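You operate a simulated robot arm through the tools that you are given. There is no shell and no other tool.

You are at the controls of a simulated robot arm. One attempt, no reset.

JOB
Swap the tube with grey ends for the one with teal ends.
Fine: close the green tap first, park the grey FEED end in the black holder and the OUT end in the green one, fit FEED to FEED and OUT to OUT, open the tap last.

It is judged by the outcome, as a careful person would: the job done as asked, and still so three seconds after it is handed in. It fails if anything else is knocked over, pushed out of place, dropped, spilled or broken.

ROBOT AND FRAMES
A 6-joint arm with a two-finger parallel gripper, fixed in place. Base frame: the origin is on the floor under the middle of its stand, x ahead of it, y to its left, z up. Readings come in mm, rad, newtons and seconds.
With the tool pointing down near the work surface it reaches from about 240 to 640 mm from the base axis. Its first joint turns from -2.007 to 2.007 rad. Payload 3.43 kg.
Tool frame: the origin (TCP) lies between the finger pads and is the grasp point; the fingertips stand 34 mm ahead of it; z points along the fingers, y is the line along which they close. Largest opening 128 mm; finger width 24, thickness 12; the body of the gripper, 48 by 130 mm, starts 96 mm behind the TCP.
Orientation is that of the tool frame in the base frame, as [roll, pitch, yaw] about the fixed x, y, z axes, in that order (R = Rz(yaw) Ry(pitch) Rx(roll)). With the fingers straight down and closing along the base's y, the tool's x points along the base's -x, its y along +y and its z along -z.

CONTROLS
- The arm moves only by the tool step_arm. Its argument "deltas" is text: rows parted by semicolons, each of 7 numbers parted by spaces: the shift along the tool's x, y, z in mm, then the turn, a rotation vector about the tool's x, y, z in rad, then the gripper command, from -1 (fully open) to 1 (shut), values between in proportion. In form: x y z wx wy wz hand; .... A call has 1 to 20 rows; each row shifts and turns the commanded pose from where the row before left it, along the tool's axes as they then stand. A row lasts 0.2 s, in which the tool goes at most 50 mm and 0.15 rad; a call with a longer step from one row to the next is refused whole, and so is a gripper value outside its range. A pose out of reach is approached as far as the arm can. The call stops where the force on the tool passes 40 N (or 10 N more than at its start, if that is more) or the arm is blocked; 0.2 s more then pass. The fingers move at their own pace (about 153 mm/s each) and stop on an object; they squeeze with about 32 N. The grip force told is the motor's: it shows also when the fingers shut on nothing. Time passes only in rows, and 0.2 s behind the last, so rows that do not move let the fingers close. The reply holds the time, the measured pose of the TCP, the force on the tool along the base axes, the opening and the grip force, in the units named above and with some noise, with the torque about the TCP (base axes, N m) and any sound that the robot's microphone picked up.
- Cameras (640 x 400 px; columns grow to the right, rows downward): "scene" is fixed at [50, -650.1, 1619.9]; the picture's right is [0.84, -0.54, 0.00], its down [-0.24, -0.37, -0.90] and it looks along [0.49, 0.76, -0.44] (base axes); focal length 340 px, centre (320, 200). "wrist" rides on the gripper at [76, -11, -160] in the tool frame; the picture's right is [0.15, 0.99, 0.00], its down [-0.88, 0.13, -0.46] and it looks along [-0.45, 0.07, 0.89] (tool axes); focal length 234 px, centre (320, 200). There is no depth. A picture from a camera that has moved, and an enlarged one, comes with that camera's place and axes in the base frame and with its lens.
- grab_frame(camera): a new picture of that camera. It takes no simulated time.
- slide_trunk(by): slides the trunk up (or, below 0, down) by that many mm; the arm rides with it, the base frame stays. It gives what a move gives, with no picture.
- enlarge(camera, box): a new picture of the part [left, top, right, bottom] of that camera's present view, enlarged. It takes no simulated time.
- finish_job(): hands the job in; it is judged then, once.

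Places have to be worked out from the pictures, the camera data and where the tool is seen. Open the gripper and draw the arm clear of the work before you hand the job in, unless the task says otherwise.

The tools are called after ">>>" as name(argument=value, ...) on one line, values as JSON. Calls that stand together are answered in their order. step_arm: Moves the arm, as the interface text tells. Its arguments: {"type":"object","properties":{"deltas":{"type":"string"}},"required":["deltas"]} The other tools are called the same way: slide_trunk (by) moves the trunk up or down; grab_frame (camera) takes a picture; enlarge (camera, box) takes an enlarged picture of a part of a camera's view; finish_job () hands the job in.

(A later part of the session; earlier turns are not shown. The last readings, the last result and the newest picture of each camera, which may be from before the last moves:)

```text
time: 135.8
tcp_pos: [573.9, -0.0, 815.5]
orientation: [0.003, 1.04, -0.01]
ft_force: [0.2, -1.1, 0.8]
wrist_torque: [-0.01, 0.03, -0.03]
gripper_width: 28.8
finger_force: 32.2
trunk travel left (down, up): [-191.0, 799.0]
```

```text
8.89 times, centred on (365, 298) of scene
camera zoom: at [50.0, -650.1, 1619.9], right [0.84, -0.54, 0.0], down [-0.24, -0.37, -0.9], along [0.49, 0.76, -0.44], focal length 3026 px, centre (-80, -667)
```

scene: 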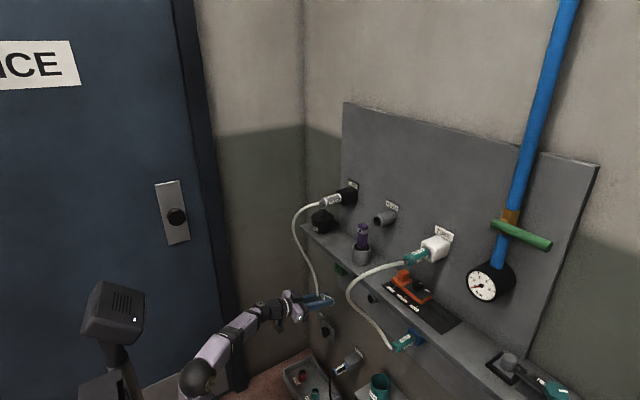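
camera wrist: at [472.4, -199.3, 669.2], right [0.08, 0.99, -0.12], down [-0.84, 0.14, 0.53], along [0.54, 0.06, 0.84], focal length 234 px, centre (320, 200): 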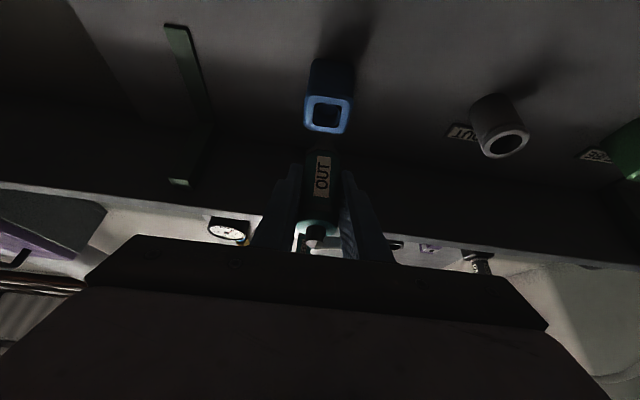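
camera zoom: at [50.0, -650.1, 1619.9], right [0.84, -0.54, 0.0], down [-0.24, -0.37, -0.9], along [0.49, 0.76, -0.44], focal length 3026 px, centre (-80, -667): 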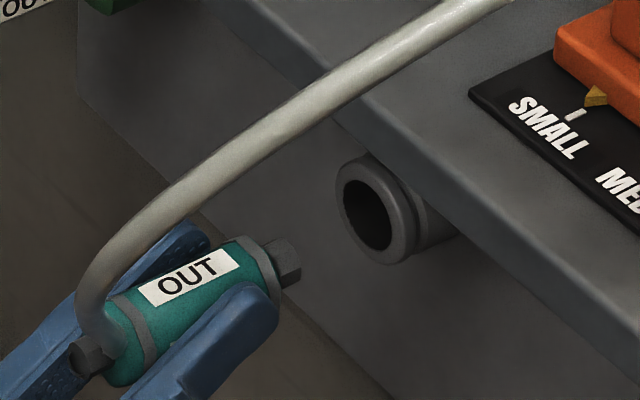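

Aligned within ~1–2 mm. I'll trim +1 mm in y and z and advance to the mouth of the OUT port.

>>> step_arm(deltas="-0.86 1 0.51 0 0 0 1; 3.54 0 6.03 0 0 0 1; 3.54 0 6.03 0 0 0 1; 3.54 0 6.03 0 0 0 1; 3.54 0 6.03 0 0 0 1; 0 0 0 0 0 0 1")

>>> enlarge(camera="wrist", box=[270, 75, 370, 225])

>>> enlarge(camera="scene", box=[340, 275, 390, 320])

```text
time: 137.2
tcp_pos: [602.8, 0.6, 816.1]
orientation: [0.004, 1.042, -0.009]
ft_force: [0.5, 0.5, 0.7]
wrist_torque: [0.03, -0.02, 0.0]
gripper_width: 28.6
finger_force: 32.2
trunk travel left (down, up): [-191.0, 799.0]
```

```text
2.67 times, centred on (320, 150) of wrist
camera zoom: at [503.4, -10.5, 670.5], right [0.08, 0.99, -0.12], down [-0.84, 0.14, 0.53], along [0.54, 0.06, 0.84], focal length 624 px, centre (320, 333)
```

zoom: 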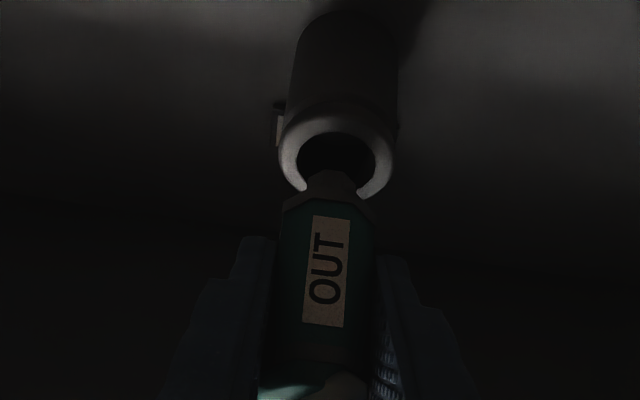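

```text
8.89 times, centred on (365, 298) of scene
camera zoom: at [50.0, -650.1, 1619.9], right [0.84, -0.54, 0.0], down [-0.24, -0.37, -0.9], along [0.49, 0.76, -0.44], focal length 3026 px, centre (-80, -667)
```

zoom: 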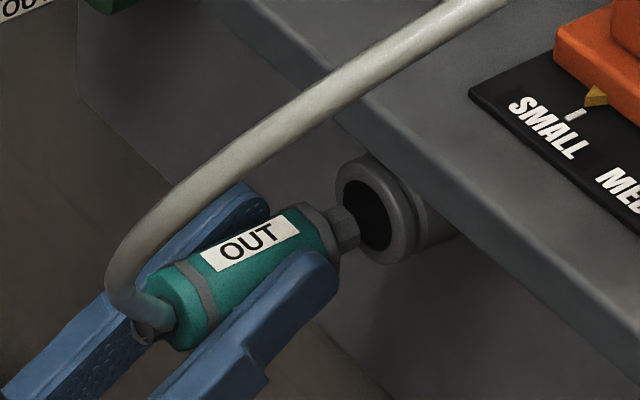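

Nose is centred at the port mouth. Pushing in slowly.

>>> step_arm(deltas="2.03 0 3.45 0 0 0 1; 2.03 0 3.45 0 0 0 1; 2.03 0 3.45 0 0 0 1; 2.03 0 3.45 0 0 0 1; 0 0 0 0 0 0 1")

>>> enlarge(camera="scene", box=[340, 275, 390, 320])

```text
time: 138.4
tcp_pos: [618.4, -0.5, 816.7]
orientation: [0.003, 1.041, -0.008]
ft_force: [-0.3, 0.2, -0.1]
wrist_torque: [-0.01, -0.01, -0.02]
gripper_width: 28.8
finger_force: 32.1
trunk travel left (down, up): [-191.0, 799.0]
```

```text
8.89 times, centred on (365, 298) of scene
camera zoom: at [50.0, -650.1, 1619.9], right [0.84, -0.54, 0.0], down [-0.24, -0.37, -0.9], along [0.49, 0.76, -0.44], focal length 3026 px, centre (-80, -667)
```

zoom: 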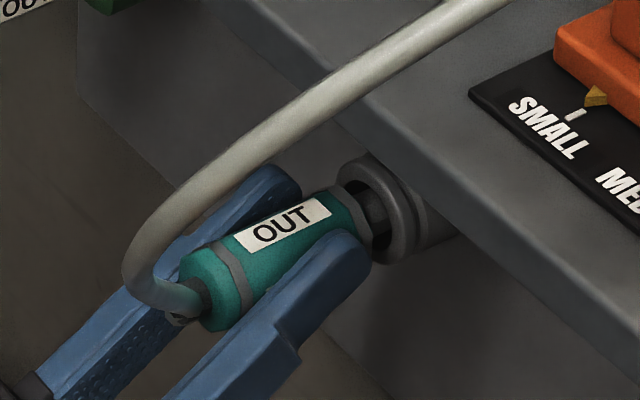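

Going in freely. Continuing in 1.5 mm steps to the seat.

>>> step_arm(deltas="0.76 0 1.29 0 0 0 1; 0.76 0 1.29 0 0 0 1; 0.76 0 1.29 0 0 0 1; 0.76 0 1.29 0 0 0 1; 0 0 0 0 0 0 1")

>>> enlarge(camera="scene", box=[340, 275, 390, 320])

```text
time: 139.6
tcp_pos: [624.5, 0.2, 815.8]
orientation: [0.003, 1.041, -0.009]
ft_force: [-2.2, 0.6, -0.3]
wrist_torque: [0.0, -0.01, -0.02]
gripper_width: 28.5
finger_force: 31.6
trunk travel left (down, up): [-191.0, 799.0]
```

```text
8.89 times, centred on (365, 298) of scene
camera zoom: at [50.0, -650.1, 1619.9], right [0.84, -0.54, 0.0], down [-0.24, -0.37, -0.9], along [0.49, 0.76, -0.44], focal length 3026 px, centre (-80, -667)
```

zoom: 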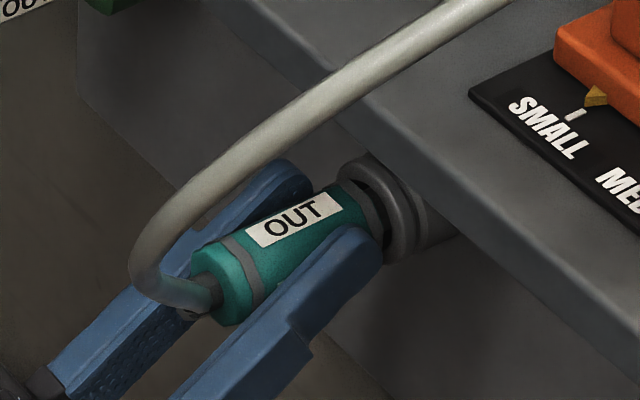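

>>> step_arm(deltas="0.76 0 1.29 0 0 0 1; 0.76 0 1.29 0 0 0 1; 0 0 0 0 0 0 1")

>>> enlarge(camera="scene", box=[340, 275, 390, 320])

```text
time: 140.4
tcp_pos: [626.2, 0.2, 816.6]
orientation: [0.002, 1.037, -0.008]
ft_force: [-13.2, -0.2, -3.7]
wrist_torque: [0.0, 0.12, 0.01]
gripper_width: 28.8
finger_force: 32.1
trunk travel left (down, up): [-191.0, 799.0]
```

```text
8.89 times, centred on (365, 298) of scene
camera zoom: at [50.0, -650.1, 1619.9], right [0.84, -0.54, 0.0], down [-0.24, -0.37, -0.9], along [0.49, 0.76, -0.44], focal length 3026 px, centre (-80, -667)
```

zoom: 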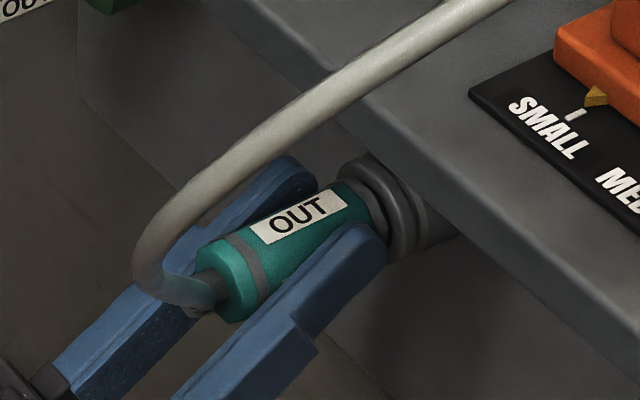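

Contact at 13 N, nearly flush with the collar. Pushing a little more with a slight downward trim to relieve the side load.

>>> step_arm(deltas="0.76 0 1.29 0 0 0 1; 0.76 0 1.29 0 0 0 1; 0.43 0 -0.25 0 0 0 1; 0 0 0 0 0 0 1")

>>> enlarge(camera="scene", box=[340, 275, 390, 320])

```text
time: 141.4
tcp_pos: [628.1, -0.3, 818.1]
orientation: [0.002, 1.036, -0.008]
ft_force: [-24.9, 3.8, -6.7]
wrist_torque: [-0.09, -0.06, 0.14]
gripper_width: 28.6
finger_force: 32.2
trunk travel left (down, up): [-191.0, 799.0]
```

```text
8.89 times, centred on (365, 298) of scene
camera zoom: at [50.0, -650.1, 1619.9], right [0.84, -0.54, 0.0], down [-0.24, -0.37, -0.9], along [0.49, 0.76, -0.44], focal length 3026 px, centre (-80, -667)
```

zoom: 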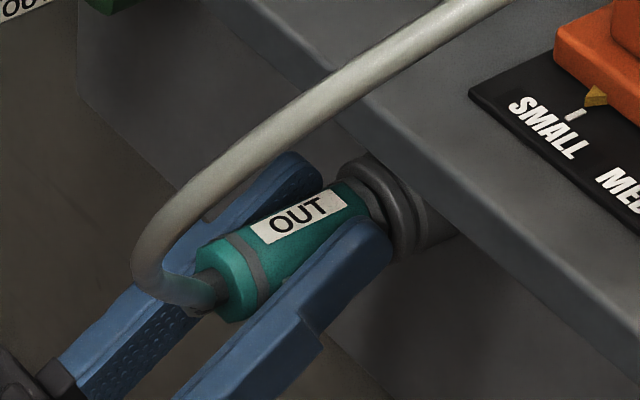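

The body depth now matches where the grey OUT end originally sat. I'll relieve the side loads (y +1, z −1.5) and see whether it latches as the other did.

>>> step_arm(deltas="0.65 0.5 -0.38 0 0 0 1; 0.65 0.5 -0.38 0 0 0 1; 0 0 0 0 0 0 1")

```text
time: 142.2
tcp_pos: [628.9, -0.1, 818.8]
orientation: [0.006, 1.033, -0.008]
ft_force: [3.4, -2.2, 12.9]
wrist_torque: [-0.15, -0.37, 0.07]
gripper_width: 28.7
finger_force: 32.1
trunk travel left (down, up): [-191.0, 799.0]
```

Axial load dropped to zero again and the end now holds its own position – latched. Opening slightly and checking.

>>> step_arm(deltas="0 0 0 0 0 0 0.47; 0 0 0 0 0 0 0.45; 0 0 0 0 0 0 0.45; 0 0 0 0 0 0 0.45; 0 0 0 0 0 0 0.45")

>>> enlarge(camera="scene", box=[340, 275, 390, 320])

>>> enlarge(camera="wrist", box=[270, 75, 370, 225])

```text
time: 143.4
tcp_pos: [629.9, 1.5, 814.1]
orientation: [0.004, 1.04, -0.01]
ft_force: [-0.8, 0.7, 1.3]
wrist_torque: [-0.01, -0.01, 0.01]
gripper_width: 34.9
finger_force: 0.0
trunk travel left (down, up): [-191.0, 799.0]
```

```text
8.89 times, centred on (365, 298) of scene
camera zoom: at [50.0, -650.1, 1619.9], right [0.84, -0.54, 0.0], down [-0.24, -0.37, -0.9], along [0.49, 0.76, -0.44], focal length 3026 px, centre (-80, -667)
```

zoom: 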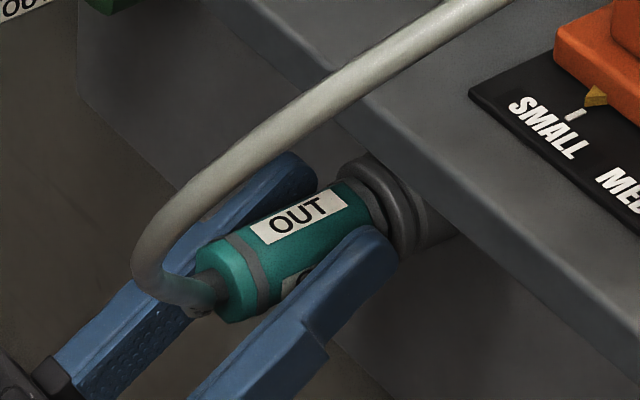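

```text
2.67 times, centred on (320, 150) of wrist
camera zoom: at [530.3, -9.2, 668.8], right [0.08, 0.99, -0.12], down [-0.84, 0.14, 0.53], along [0.54, 0.06, 0.84], focal length 624 px, centre (320, 333)
```

zoom: 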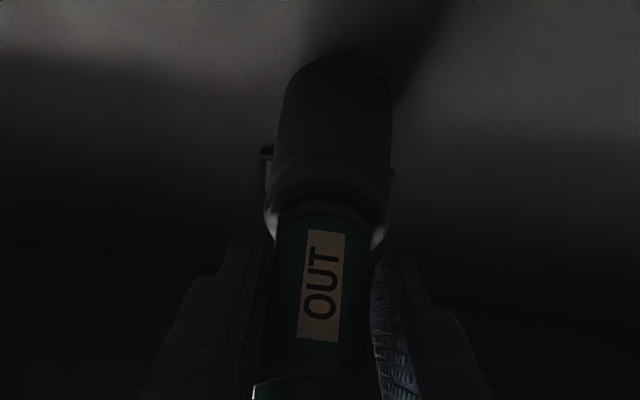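

The teal OUT end holds in the OUT port. Opening wider and backing off, then checking it again.

>>> step_arm(deltas="0 0 0 0 0 0 0.3; 0 0 0 0 0 0 0.1; 0 0 0 0 0 0 0.05; 0 0 0 0 0 0 0.05; 0 0 -15 0 0 0 0.05; 0 0 -25 0 0 0 0.05; 0 0 -25 0 0 0 0.05; 0 0 -20 0 0 0 0.05; 0 0 0 0 0 0 0.05")

>>> grab_frame(camera="wrist")

>>> enlarge(camera="scene", box=[300, 170, 460, 350])

```text
time: 145.4
tcp_pos: [557.6, 2.1, 770.3]
orientation: [0.005, 1.04, -0.008]
ft_force: [0.2, 0.9, -0.1]
wrist_torque: [-0.01, -0.01, 0.0]
gripper_width: 60.8
finger_force: 0.0
trunk travel left (down, up): [-191.0, 799.0]
```

```text
taken
camera wrist: at [457.7, -8.0, 624.2], right [0.08, 0.99, -0.12], down [-0.84, 0.14, 0.53], along [0.54, 0.06, 0.84], focal length 234 px, centre (320, 200)
```

wrist: 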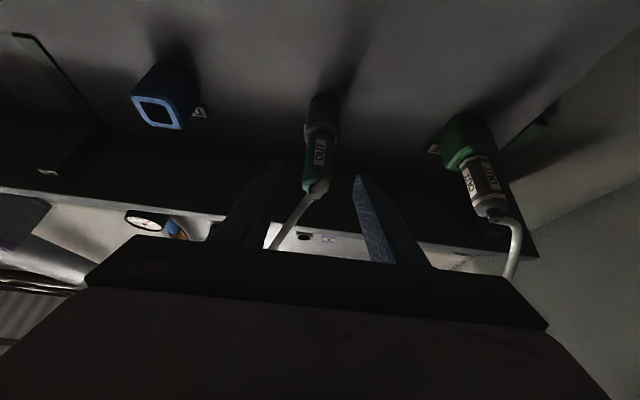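

```text
2.22 times, centred on (380, 260) of scene
camera zoom: at [50.0, -650.1, 1619.9], right [0.84, -0.54, 0.0], down [-0.24, -0.37, -0.9], along [0.49, 0.76, -0.44], focal length 757 px, centre (187, 67)
```

zoom: 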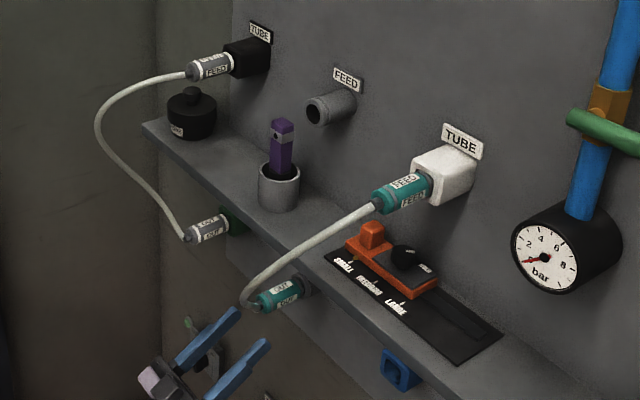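

Teal OUT is fitted to the OUT port. Now I'll retrace my in-plane path under the hoses, swinging the tool back down, to go up for the teal FEED end.

>>> step_arm(deltas="12.6 -2 1.4 -0.0069 0.1327 0.004 0.05; 12.3 0 3.1 0 0.1327 0 0.05; 11.7 0 4.7 0 0.1327 0 0.05; 11 0 6.2 0 0.1327 0 0.05; 12.2 0 -3.2 0 0.1428 0 0.05; 12.3 0 -5.7 0 0.1428 0 0.05; 13.2 0 -8.2 0 0.1428 0 0.05; 14 0 -10.5 0 0.1428 0 0.05; 15.5 0 -12.9 0 0.1428 0 0.05; 0 0 0 0 0 0 0.05")

>>> grab_frame(camera="scene")

```text
time: 147.6
tcp_pos: [529.5, -0.2, 682.9]
orientation: [3.139, 0.855, 3.136]
ft_force: [0.1, -0.1, -0.4]
wrist_torque: [0.01, -0.01, 0.0]
gripper_width: 60.8
finger_force: 0.1
trunk travel left (down, up): [-191.0, 799.0]
```

```text
taken
```

scene: 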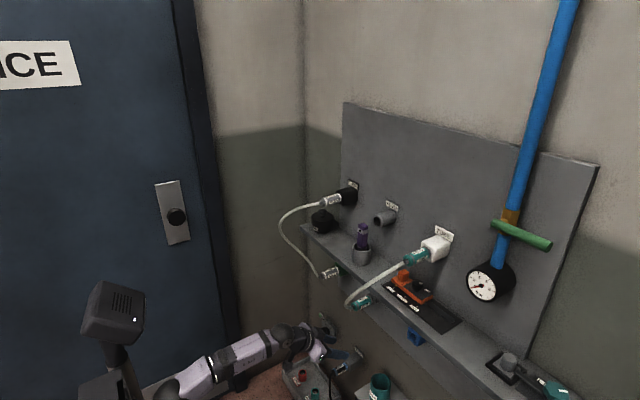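

On track. Finishing the swing to tool-down at x≈365.

>>> step_arm(deltas="17.2 0 -14.8 0 0.1428 0 0.05; 19.1 0 -16.4 0 0.1428 0 0.05; 21.1 0 -18 0 0.1428 0 0.05; 23.6 0 -19 0 0.1428 0 0.05; 26 0 -19.8 0 0.1428 0 0.05; 28.6 0 -20.2 0 0.141 0 0.05; 0 0 0 0 0 0 0.05")

>>> grab_frame(camera="wrist")

>>> grab_frame(camera="scene")

```text
time: 149.2
tcp_pos: [360.5, 1.2, 716.3]
orientation: [3.139, 0.002, 3.14]
ft_force: [0.1, 0.4, 0.5]
wrist_torque: [-0.05, -0.02, 0.01]
gripper_width: 61.0
finger_force: 0.1
trunk travel left (down, up): [-191.0, 799.0]
```

```text
taken
camera wrist: at [285.6, -9.7, 876.0], right [-0.14, 0.99, 0.0], down [0.88, 0.13, 0.46], along [0.45, 0.07, -0.89], focal length 234 px, centre (320, 200)
```

wrist: 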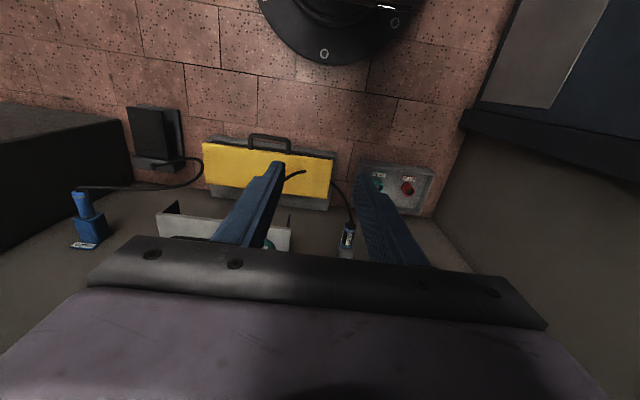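

```text
taken
```

scene: 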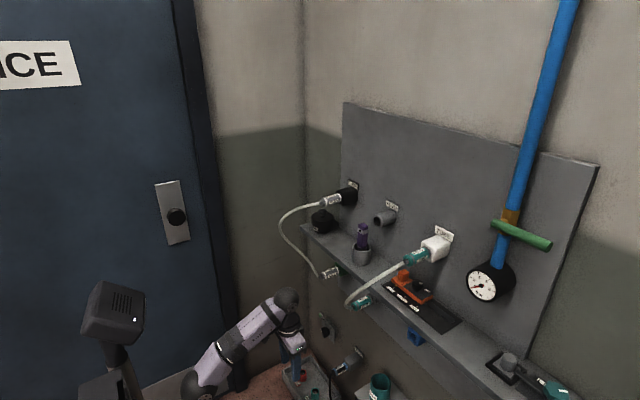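

Back in the tool-down pose, well in front of everything. Raising the trunk 420 mm to the upper level.

>>> slide_trunk(by=420)

>>> step_arm(deltas="-35 -31.8 -10.7 0 -0.131 0 0; -36.1 -31.8 -6 0 -0.131 0 0; -36.6 -31.8 -1.3 0 -0.131 0 0; -36.4 -31.8 3.5 0 -0.131 0 0; -35.7 -31.8 8.2 0 -0.131 0 0; -34.3 -31.8 12.8 0 -0.131 0 0; 0 0 0 0 0 0 0")

>>> grab_frame(camera="wrist")

>>> grab_frame(camera="scene")

```text
refused: 420 is not a number from -400 to 400
```

```text
time: 150.8
tcp_pos: [574.8, -190.5, 780.7]
orientation: [3.139, 0.79, 3.138]
ft_force: [-0.4, 0.9, 0.3]
wrist_torque: [-0.02, 0.03, -0.01]
gripper_width: 64.1
finger_force: 0.0
trunk travel left (down, up): [-191.0, 799.0]
```

```text
taken
camera wrist: at [409.0, -201.7, 840.1], right [-0.1, 0.99, -0.1], down [0.3, 0.13, 0.95], along [0.95, 0.07, -0.31], focal length 234 px, centre (320, 200)
```

wrist: 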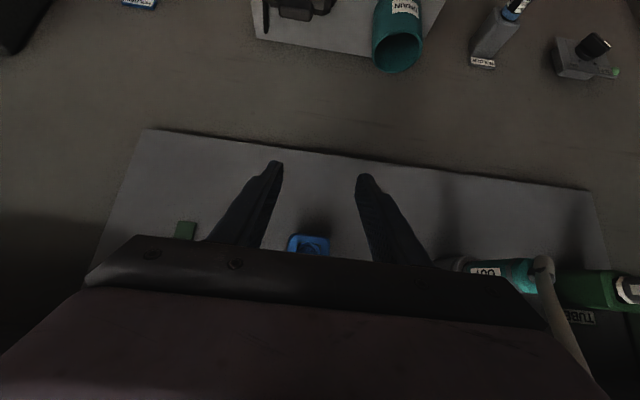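

```text
taken
```

scene: 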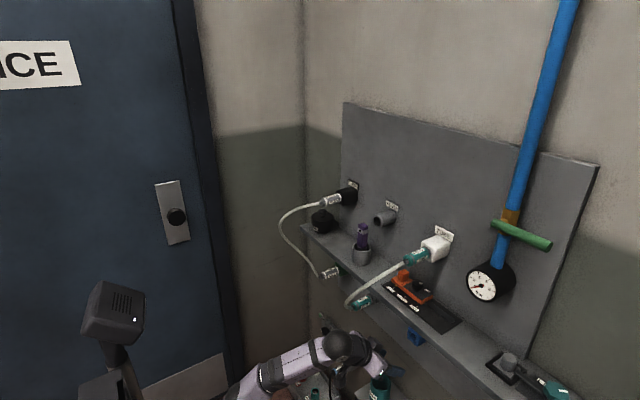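

The trunk command was refused (400 mm max), so the arm moved at the low level instead – luckily into free space with no contact. I'll retrace exactly that motion first.

>>> step_arm(deltas="32.3 31.8 -17.2 0 0.131 0 0; 34.3 31.8 -12.8 0 0.131 0 0; 35.7 31.8 -8.2 0 0.131 0 0; 36.4 31.8 -3.5 0 0.131 0 0; 36.6 31.8 1.3 0 0.131 0 0; 36.1 31.8 6 0 0.131 0 0; 0 0 0 0 0 0 0")

>>> grab_frame(camera="scene")

```text
time: 152.4
tcp_pos: [365.3, 1.9, 718.0]
orientation: [3.14, 0.004, 3.137]
ft_force: [0.1, 0.0, -0.4]
wrist_torque: [0.03, 0.01, 0.03]
gripper_width: 64.0
finger_force: 0.1
trunk travel left (down, up): [-191.0, 799.0]
```

```text
taken
```

scene: 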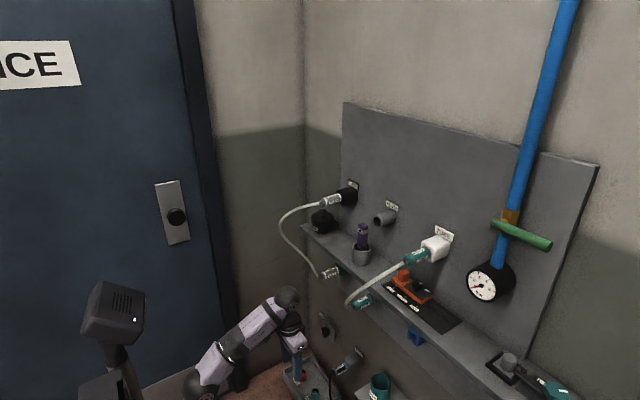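

Back at the safe pose; hoses and ends look undisturbed. Now raising the trunk in an allowed step.

>>> slide_trunk(by=390)

>>> grab_frame(camera="scene")

```text
time: 156.2
tcp_pos: [366.3, 2.1, 1107.6]
orientation: [3.141, 0.005, 3.139]
ft_force: [0.2, -0.5, -0.5]
wrist_torque: [0.0, 0.0, 0.01]
gripper_width: 64.0
finger_force: 0.1
trunk travel left (down, up): [-581.0, 409.0]
```

```text
taken
```

scene: 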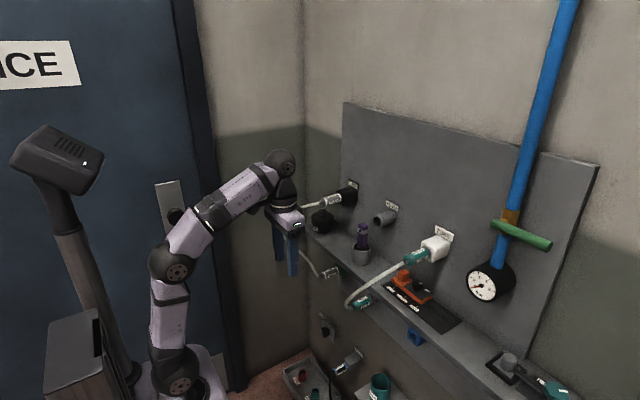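

At the upper level. Moving to the pre-grasp above and behind the teal FEED end at y≈−190 with the tool pitched 45°.

>>> step_arm(deltas="-34 -32 -12 0 -0.131 0 0; -35.3 -32 -7.5 0 -0.131 0 0; -35.9 -32 -2.8 0 -0.131 0 0; -36 -32 1.9 0 -0.131 0 0; -35.4 -32 6.6 0 -0.131 0 0.1; -34.3 -32 11.2 0 -0.131 0 0.2; 0 0 0 0 0 0 0.2")

>>> grab_frame(camera="wrist")

>>> enlarge(camera="scene", box=[340, 170, 470, 290])

```text
time: 157.8
tcp_pos: [567.4, -193.7, 1181.9]
orientation: [3.139, 0.794, 3.138]
ft_force: [-1.2, 0.4, 0.5]
wrist_torque: [0.01, 0.0, 0.0]
gripper_width: 51.1
finger_force: 0.1
trunk travel left (down, up): [-581.0, 409.0]
```

```text
taken
camera wrist: at [400.4, -204.6, 1240.5], right [-0.1, 0.99, -0.1], down [0.29, 0.13, 0.95], along [0.95, 0.06, -0.3], focal length 234 px, centre (320, 200)
```

wrist: 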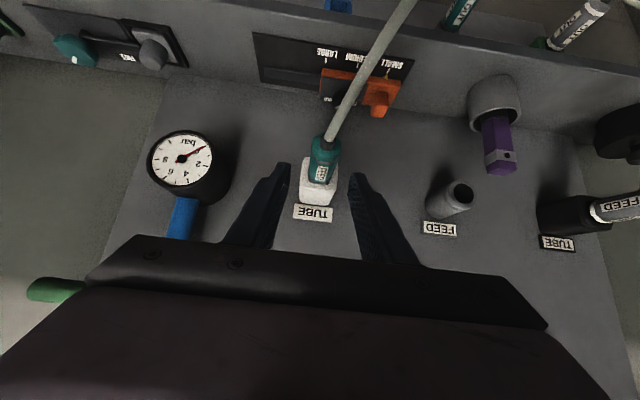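

```text
3.33 times, centred on (405, 230) of scene
camera zoom: at [50.0, -650.1, 1619.9], right [0.84, -0.54, 0.0], down [-0.24, -0.37, -0.9], along [0.49, 0.76, -0.44], focal length 1135 px, centre (37, 100)
```

zoom: 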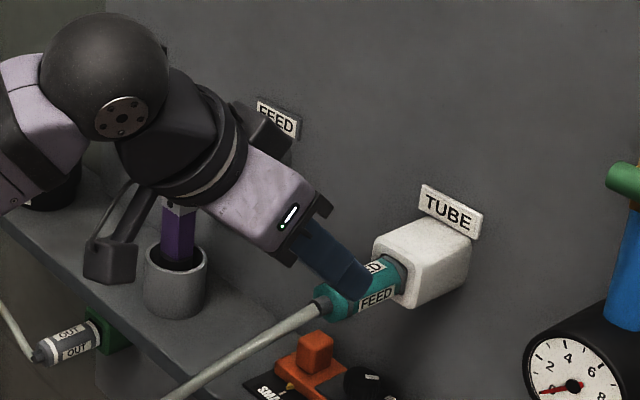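

The teal FEED end is between the fingers. Advancing ~85 mm along the tool axis, shifting +3 mm in y.

>>> step_arm(deltas="0.4 3.2 28.3 0 0 0 0.2; 0.4 0 28.3 0 0 0 0.2; 0.5 0 28.2 0 0 0 0.2; 0 0 0 0 0 0 0.2")

>>> enlarge(camera="wrist", box=[240, 130, 400, 270])

>>> enlarge(camera="scene", box=[380, 210, 460, 290])

```text
time: 158.8
tcp_pos: [625.7, -189.5, 1119.3]
orientation: [3.14, 0.793, 3.139]
ft_force: [-0.5, 0.3, -0.6]
wrist_torque: [-0.01, 0.02, 0.01]
gripper_width: 51.2
finger_force: 0.2
trunk travel left (down, up): [-581.0, 409.0]
```

```text
2.86 times, centred on (320, 200) of wrist
camera zoom: at [459.5, -200.2, 1178.9], right [-0.1, 0.99, -0.1], down [0.29, 0.13, 0.95], along [0.95, 0.07, -0.3], focal length 669 px, centre (320, 200)
```

zoom: 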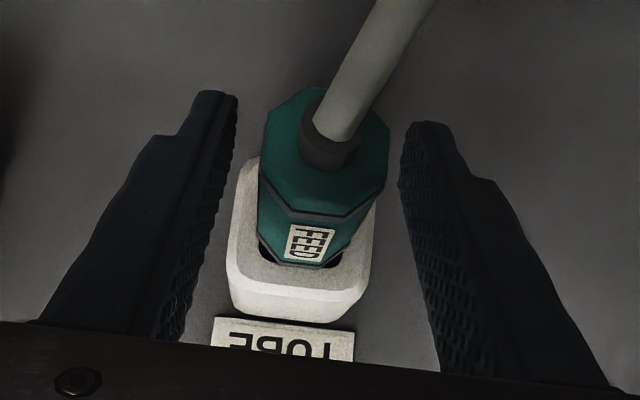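

```text
5.00 times, centred on (420, 250) of scene
camera zoom: at [50.0, -650.1, 1619.9], right [0.84, -0.54, 0.0], down [-0.24, -0.37, -0.9], along [0.49, 0.76, -0.44], focal length 1702 px, centre (-180, -50)
```

zoom: 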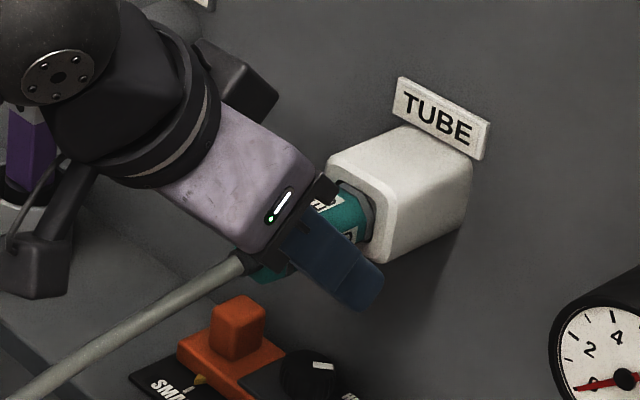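

Centred on the teal FEED body. Closing the gripper.

>>> step_arm(deltas="0 0 0 0 0 0 0.5; 0 0 0 0 0 0 1; 0 0 0 0 0 0 1; 0 0 0 0 0 0 1")

```text
time: 159.8
tcp_pos: [625.9, -190.2, 1120.3]
orientation: [3.138, 0.792, 3.137]
ft_force: [-0.3, -3.6, 0.2]
wrist_torque: [-0.02, -0.06, -0.03]
gripper_width: 28.7
finger_force: 32.1
trunk travel left (down, up): [-581.0, 409.0]
```

Good grip (28.7 mm). Relaxing the small side load and pulling straight out along −x.

>>> step_arm(deltas="0 -1 0 0 0 0 1; 0 0 0 0 0 0 1; 2.11 0 -2.14 0 0 0 1; 2.11 0 -2.14 0 0 0 1; 2.11 0 -2.14 0 0 0 1; 2.11 0 -2.14 0 0 0 1; 2.11 0 -2.14 0 0 0 1; 3.51 0 -3.56 0 0 0 1; 3.51 0 -3.56 0 0 0 1; 3.51 0 -3.56 0 0 0 1; 3.51 0 -3.56 0 0 0 1; 3.51 0 -3.56 0 0 0 1; 3.51 0 -3.56 0 0 0 1; 3.51 0 -3.56 0 0 0 1; 3.51 0 -3.56 0 0 0 1; 0 0 0 0 0 0 1")

>>> grab_frame(camera="wrist")

>>> enlarge(camera="scene", box=[330, 170, 470, 330])

```text
time: 163.2
tcp_pos: [574.1, -190.0, 1119.9]
orientation: [3.139, 0.791, 3.137]
ft_force: [-1.0, -0.1, -0.5]
wrist_torque: [0.0, 0.0, 0.01]
gripper_width: 29.1
finger_force: 32.3
trunk travel left (down, up): [-581.0, 409.0]
```

```text
taken
camera wrist: at [406.3, -200.7, 1178.6], right [-0.1, 0.99, -0.1], down [0.29, 0.13, 0.95], along [0.95, 0.07, -0.3], focal length 234 px, centre (320, 200)
```

wrist: 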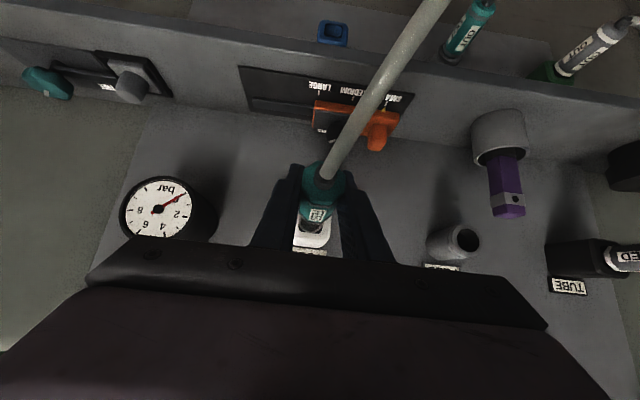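

```text
2.50 times, centred on (400, 250) of scene
camera zoom: at [50.0, -650.1, 1619.9], right [0.84, -0.54, 0.0], down [-0.24, -0.37, -0.9], along [0.49, 0.76, -0.44], focal length 851 px, centre (120, 75)
```

zoom: 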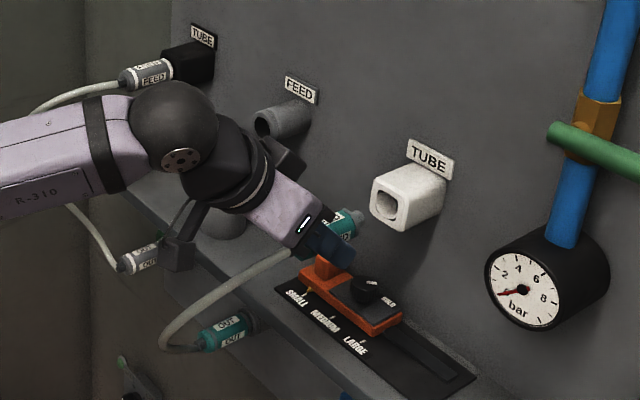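

Teal FEED is out of the white holder. Carrying it +190 mm in y to in front of the FEED port.

>>> step_arm(deltas="0 38.1 0 0 0 0 1; 0 38.1 0 0 0 0 1; 0 38.1 0 0 0 0 1; 0 38.1 0 0 0 0 1; 0 38.1 0 0 0 0 1; 0 0 0 0 0 0 1; 0 0 0 0 0 0 1")

>>> enlarge(camera="scene", box=[355, 190, 405, 240])

>>> enlarge(camera="wrist", box=[280, 160, 360, 260])

```text
time: 164.8
tcp_pos: [574.0, 1.0, 1122.0]
orientation: [3.139, 0.79, 3.135]
ft_force: [0.3, 0.4, 0.7]
wrist_torque: [0.02, 0.01, 0.0]
gripper_width: 28.7
finger_force: 32.0
trunk travel left (down, up): [-581.0, 409.0]
```

```text
8.00 times, centred on (380, 215) of scene
camera zoom: at [50.0, -650.1, 1619.9], right [0.84, -0.54, 0.0], down [-0.24, -0.37, -0.9], along [0.49, 0.76, -0.44], focal length 2724 px, centre (-160, 80)
```

zoom: 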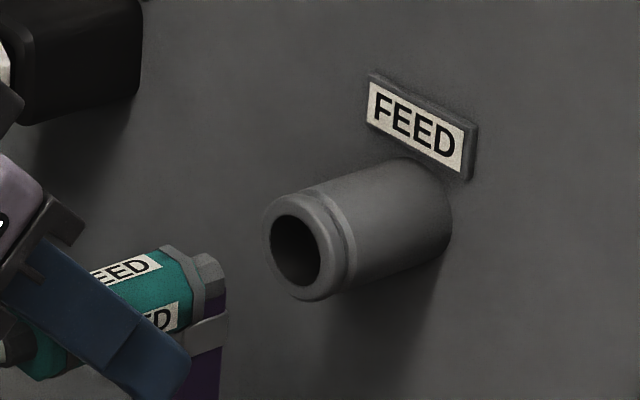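

```text
4.00 times, centred on (320, 210) of wrist
camera zoom: at [407.0, -8.9, 1179.5], right [-0.1, 0.99, -0.1], down [0.29, 0.13, 0.95], along [0.95, 0.06, -0.3], focal length 937 px, centre (320, 160)
```

zoom: 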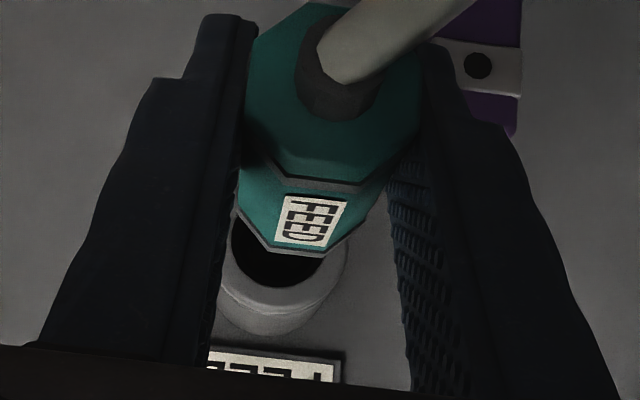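

Nearly aligned; comparing with the seated poses I'm about 1.5 mm high and 1 mm left, so I'll trim that and advance to the mouth.

>>> step_arm(deltas="1.07 -1 1.06 0 0 0 1; -4.93 0 4.97 0 0 0 1; -4.93 0 4.97 0 0 0 1; -4.93 0 4.97 0 0 0 1; -4.93 0 4.97 0 0 0 1; 0 0 0 0 0 0 1")

>>> enlarge(camera="scene", box=[355, 190, 405, 240])

>>> enlarge(camera="wrist", box=[280, 160, 360, 260])

```text
time: 166.2
tcp_pos: [602.2, 0.1, 1118.0]
orientation: [3.14, 0.789, 3.137]
ft_force: [-0.5, 0.6, -0.7]
wrist_torque: [-0.02, -0.03, -0.01]
gripper_width: 29.0
finger_force: 31.9
trunk travel left (down, up): [-581.0, 409.0]
```

```text
8.00 times, centred on (380, 215) of scene
camera zoom: at [50.0, -650.1, 1619.9], right [0.84, -0.54, 0.0], down [-0.24, -0.37, -0.9], along [0.49, 0.76, -0.44], focal length 2724 px, centre (-160, 80)
```

zoom: 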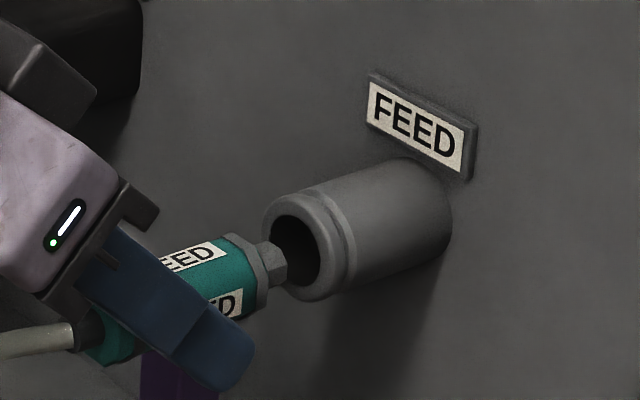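

```text
4.00 times, centred on (320, 210) of wrist
camera zoom: at [435.2, -11.1, 1177.2], right [-0.1, 0.99, -0.1], down [0.3, 0.13, 0.95], along [0.95, 0.06, -0.31], focal length 937 px, centre (320, 160)
```

zoom: 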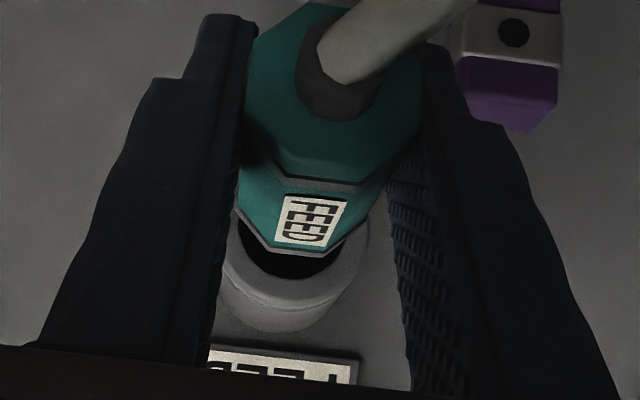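

Now it reads about 2–3 mm low (TCP z 1118), so I'll raise 2 mm and then insert slowly.

>>> step_arm(deltas="-1.42 0 -1.41 0 0 0 1; 0 0 0 0 0 0 1; -2.8 0 2.83 0 0 0 1; -2.8 0 2.83 0 0 0 1; -2.8 0 2.83 0 0 0 1; -2.8 0 2.83 0 0 0 1; 0 0 0 0 0 0 1")

>>> enlarge(camera="scene", box=[355, 190, 405, 240])

```text
time: 167.8
tcp_pos: [618.0, 0.1, 1121.2]
orientation: [3.14, 0.792, 3.14]
ft_force: [0.6, 0.0, -0.6]
wrist_torque: [0.04, -0.01, 0.01]
gripper_width: 28.7
finger_force: 32.0
trunk travel left (down, up): [-581.0, 409.0]
```

```text
8.00 times, centred on (380, 215) of scene
camera zoom: at [50.0, -650.1, 1619.9], right [0.84, -0.54, 0.0], down [-0.24, -0.37, -0.9], along [0.49, 0.76, -0.44], focal length 2724 px, centre (-160, 80)
```

zoom: 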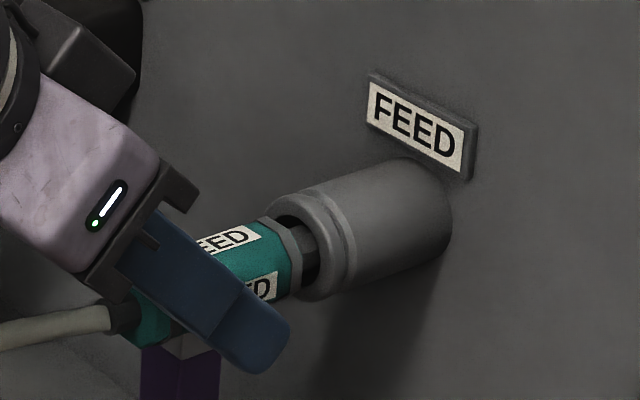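

The nose is inside with no load. Continuing in 1.5 mm steps.

>>> step_arm(deltas="-1.05 0 1.06 0 0 0 1; -1.05 0 1.06 0 0 0 1; -1.05 0 1.06 0 0 0 1; -1.05 0 1.06 0 0 0 1; 0 0 0 0 0 0 1")

>>> step_arm(deltas="-1.05 0 1.06 0 0 0 1; 0 0 0 0 0 0 1")

>>> enlarge(camera="scene", box=[355, 190, 405, 240])

```text
time: 169.0
tcp_pos: [624.7, 1.4, 1120.8]
orientation: [3.138, 0.791, 3.139]
ft_force: [-3.8, 0.6, 0.1]
wrist_torque: [-0.01, 0.03, -0.03]
gripper_width: 28.6
finger_force: 32.3
trunk travel left (down, up): [-581.0, 409.0]
```

```text
time: 169.6
tcp_pos: [625.1, 0.6, 1121.6]
orientation: [3.138, 0.791, 3.139]
ft_force: [-7.3, -0.4, -0.4]
wrist_torque: [-0.01, 0.03, 0.05]
gripper_width: 28.5
finger_force: 31.9
trunk travel left (down, up): [-581.0, 409.0]
```

```text
8.00 times, centred on (380, 215) of scene
camera zoom: at [50.0, -650.1, 1619.9], right [0.84, -0.54, 0.0], down [-0.24, -0.37, -0.9], along [0.49, 0.76, -0.44], focal length 2724 px, centre (-160, 80)
```

zoom: 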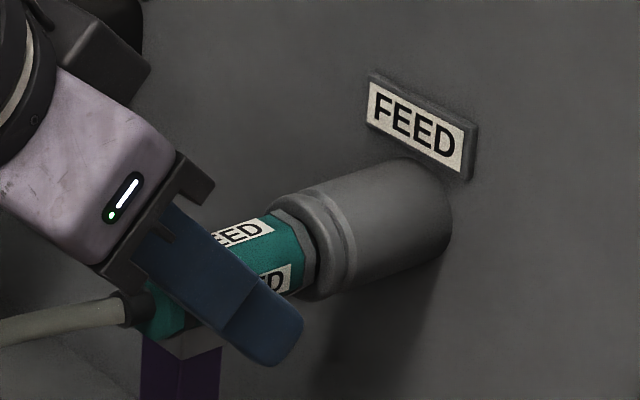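

Contact building (7 N). Pushing on to the seat.

>>> step_arm(deltas="-1.05 0 1.06 0 0 0 1; -1.05 0 1.06 0 0 0 1; 0 0 0 0 0 0 1")

>>> enlarge(camera="scene", box=[355, 190, 405, 240])

```text
time: 170.4
tcp_pos: [626.2, 0.8, 1121.7]
orientation: [3.14, 0.79, 3.139]
ft_force: [-23.7, 0.0, -5.3]
wrist_torque: [0.0, -0.07, 0.01]
gripper_width: 28.4
finger_force: 32.2
trunk travel left (down, up): [-581.0, 409.0]
```

```text
8.00 times, centred on (380, 215) of scene
camera zoom: at [50.0, -650.1, 1619.9], right [0.84, -0.54, 0.0], down [-0.24, -0.37, -0.9], along [0.49, 0.76, -0.44], focal length 2724 px, centre (-160, 80)
```

zoom: 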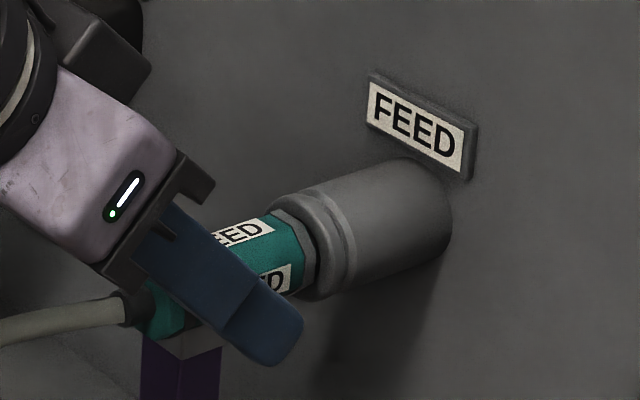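

At 24 N it's at the same depth as the grey end originally was. Relieving the slight vertical load to let it latch.

>>> step_arm(deltas="0.53 0 0.53 0 0 0 1; 0.53 0 0.53 0 0 0 1; 0 0 0 0 0 0 1")

```text
time: 171.2
tcp_pos: [625.1, 0.7, 1121.0]
orientation: [3.14, 0.793, 3.139]
ft_force: [-18.0, 0.4, -1.6]
wrist_torque: [0.02, 0.04, 0.06]
gripper_width: 28.6
finger_force: 32.1
trunk travel left (down, up): [-581.0, 409.0]
```

Not latched yet (still −18 N axial). Pushing a bit harder, in small steps.

>>> step_arm(deltas="-0.7 0 0.71 0 0 0 1; -0.7 0 0.71 0 0 0 1; -0.7 0 0.71 0 0 0 1; 0 0 0 0 0 0 1")

>>> enlarge(camera="scene", box=[355, 190, 405, 240])

```text
time: 172.2
tcp_pos: [626.7, 0.0, 1120.0]
orientation: [3.141, 0.79, 3.137]
ft_force: [-25.8, 0.3, -1.5]
wrist_torque: [0.04, 0.04, 0.03]
gripper_width: 28.5
finger_force: 32.1
trunk travel left (down, up): [-581.0, 409.0]
```

```text
8.00 times, centred on (380, 215) of scene
camera zoom: at [50.0, -650.1, 1619.9], right [0.84, -0.54, 0.0], down [-0.24, -0.37, -0.9], along [0.49, 0.76, -0.44], focal length 2724 px, centre (-160, 80)
```

zoom: 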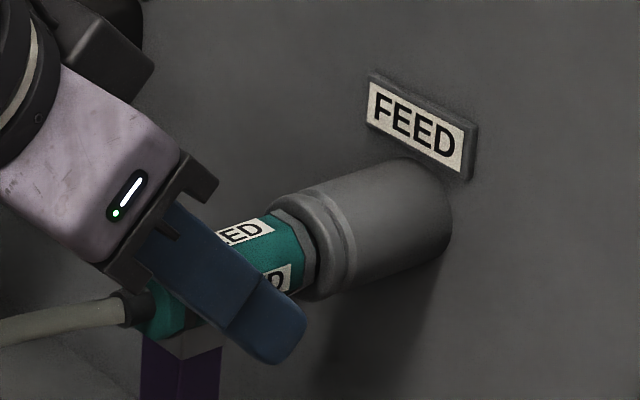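

The gripper is starting to slide on the body, so force alone won't help. I'll wiggle gently in y and z while keeping the push, as that is what let the other two seat.

>>> step_arm(deltas="0.7 0 0.7 0 0 0 1; 0.7 0 0.7 0 0 0 1; 0 0 0 0 0 0 1")

>>> step_arm(deltas="-0.7 0.7 -0.7 0 0 0 1; -0.7 0.7 -0.7 0 0 0 1; 0 0 0 0 0 0 1")

>>> step_arm(deltas="0 -0.9 0 0 0 0 1; 0 -0.9 0 0 0 0 1; 0 0 0 0 0 0 1")

```text
time: 173.0
tcp_pos: [627.1, 1.2, 1120.5]
orientation: [3.14, 0.796, 3.139]
ft_force: [-21.7, -0.3, 6.4]
wrist_torque: [0.06, 0.15, -0.01]
gripper_width: 28.5
finger_force: 32.0
trunk travel left (down, up): [-581.0, 409.0]
```

```text
time: 173.8
tcp_pos: [627.2, 1.0, 1119.9]
orientation: [3.138, 0.792, 3.135]
ft_force: [-25.6, -4.5, 1.9]
wrist_torque: [0.0, -0.06, -0.11]
gripper_width: 28.6
finger_force: 31.7
trunk travel left (down, up): [-581.0, 409.0]
```

```text
time: 174.6
tcp_pos: [628.1, -1.2, 1122.1]
orientation: [3.139, 0.793, 3.138]
ft_force: [-24.3, 2.0, -0.3]
wrist_torque: [0.01, -0.04, 0.06]
gripper_width: 28.9
finger_force: 32.3
trunk travel left (down, up): [-581.0, 409.0]
```

Side loads show it is captured in the port. I'll now unload the push and test for retention with a very light pull before letting go.

>>> step_arm(deltas="1.4 0 -1.4 0 0 0 1; 1.4 0 -1.4 0 0 0 1; 0 0 0 0 0 0 1")

>>> step_arm(deltas="0.7 0 -0.7 0 0 0 1; 0 0 0 0 0 0 1")

>>> enlarge(camera="scene", box=[355, 190, 405, 240])

```text
time: 175.4
tcp_pos: [628.3, -0.5, 1121.7]
orientation: [3.138, 0.796, 3.14]
ft_force: [-3.6, 1.1, 5.5]
wrist_torque: [0.03, 0.15, -0.01]
gripper_width: 28.7
finger_force: 32.0
trunk travel left (down, up): [-581.0, 409.0]
```

```text
time: 176.0
tcp_pos: [627.4, -0.3, 1121.3]
orientation: [3.14, 0.797, 3.138]
ft_force: [4.5, 1.3, 10.9]
wrist_torque: [0.03, -0.01, 0.01]
gripper_width: 28.8
finger_force: 31.7
trunk travel left (down, up): [-581.0, 409.0]
```

```text
8.00 times, centred on (380, 215) of scene
camera zoom: at [50.0, -650.1, 1619.9], right [0.84, -0.54, 0.0], down [-0.24, -0.37, -0.9], along [0.49, 0.76, -0.44], focal length 2724 px, centre (-160, 80)
```

zoom: 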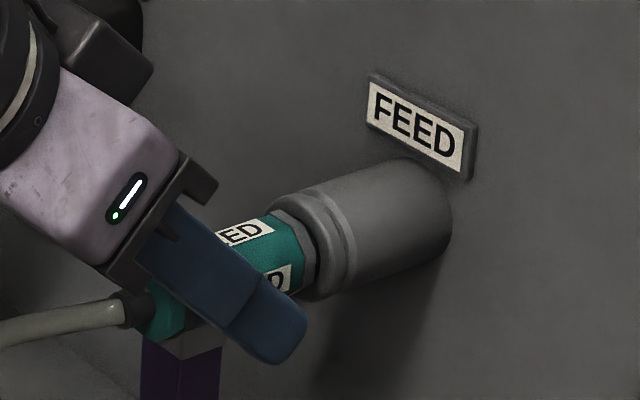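

The end stays put against a light pull (+4.5 N), so it's retained. Opening slightly while watching.

>>> step_arm(deltas="0 0 0 0 0 0 0.47; 0 0 0 0 0 0 0.45; 0 0 0 0 0 0 0.45")

>>> enlarge(camera="scene", box=[355, 190, 405, 240])

>>> enlarge(camera="wrist", box=[240, 130, 400, 270])

```text
time: 176.8
tcp_pos: [627.4, -0.4, 1118.4]
orientation: [3.141, 0.791, 3.139]
ft_force: [-0.1, -0.7, -0.3]
wrist_torque: [0.01, 0.0, 0.01]
gripper_width: 35.4
finger_force: 0.0
trunk travel left (down, up): [-581.0, 409.0]
```

```text
8.00 times, centred on (380, 215) of scene
camera zoom: at [50.0, -650.1, 1619.9], right [0.84, -0.54, 0.0], down [-0.24, -0.37, -0.9], along [0.49, 0.76, -0.44], focal length 2724 px, centre (-160, 80)
```

zoom: 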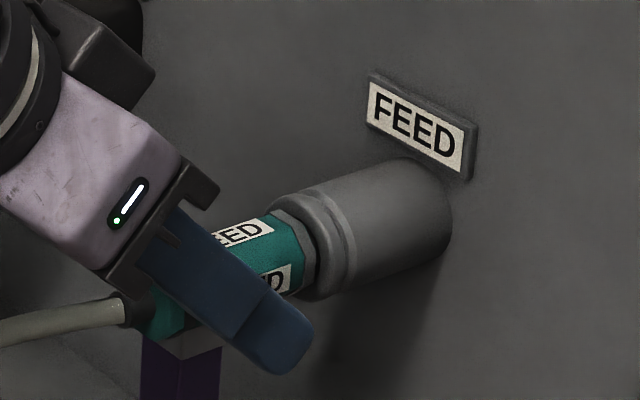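

```text
2.86 times, centred on (320, 200) of wrist
camera zoom: at [459.9, -11.3, 1177.7], right [-0.1, 0.99, -0.1], down [0.3, 0.13, 0.95], along [0.95, 0.07, -0.31], focal length 669 px, centre (320, 200)
```

zoom: 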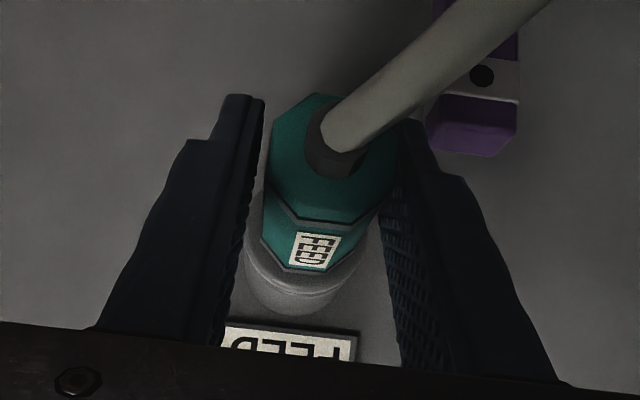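

It holds. Waiting a moment longer, then opening to ~50 mm and retreating up and back.

>>> step_arm(deltas="0 0 0 0 0 0 0.45; 0 0 0 0 0 0 0.45; 0 0 0 0 0 0 0.45; 0 0 0 0 0 0 0.3; 0 0 0 0 0 0 0.2; 0 0 0 0 0 0 0.2; 0 0 -15 0 0 0 0.2; 0 0 -25 0 0 0 0.2; 0 0 -30 0 0 0 0.2; 0 0 -30 0 0 0 0.2; 0 0 0 0 0 0 0.2")

>>> grab_frame(camera="wrist")

>>> enlarge(camera="scene", box=[290, 170, 470, 350])

```text
time: 179.2
tcp_pos: [555.0, 0.7, 1189.8]
orientation: [3.137, 0.789, 3.139]
ft_force: [0.3, 0.1, 0.1]
wrist_torque: [0.03, 0.02, 0.02]
gripper_width: 51.2
finger_force: 0.0
trunk travel left (down, up): [-581.0, 409.0]
```

```text
taken
camera wrist: at [387.9, -11.4, 1248.1], right [-0.1, 0.99, -0.1], down [0.3, 0.13, 0.95], along [0.95, 0.07, -0.31], focal length 234 px, centre (320, 200)
```

wrist: 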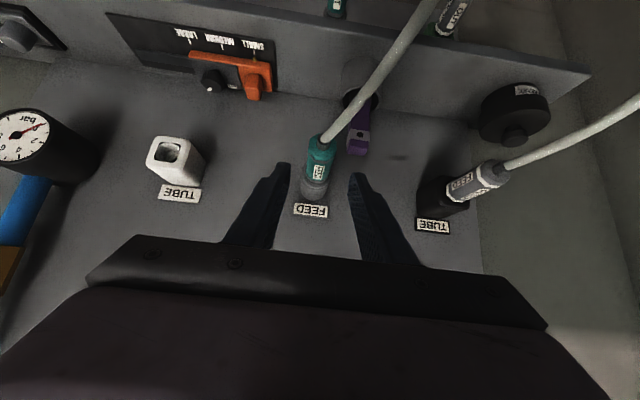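

```text
2.22 times, centred on (380, 260) of scene
camera zoom: at [50.0, -650.1, 1619.9], right [0.84, -0.54, 0.0], down [-0.24, -0.37, -0.9], along [0.49, 0.76, -0.44], focal length 757 px, centre (187, 67)
```

zoom: 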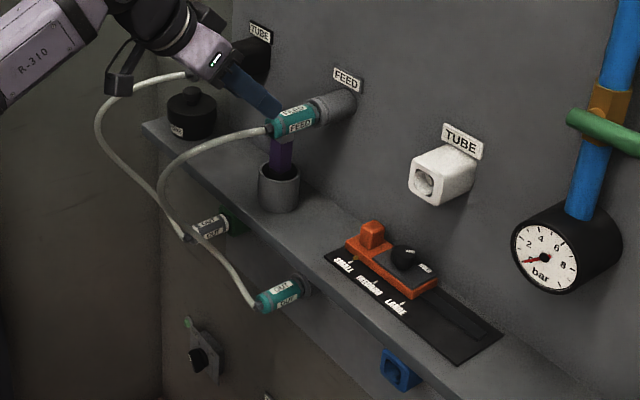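

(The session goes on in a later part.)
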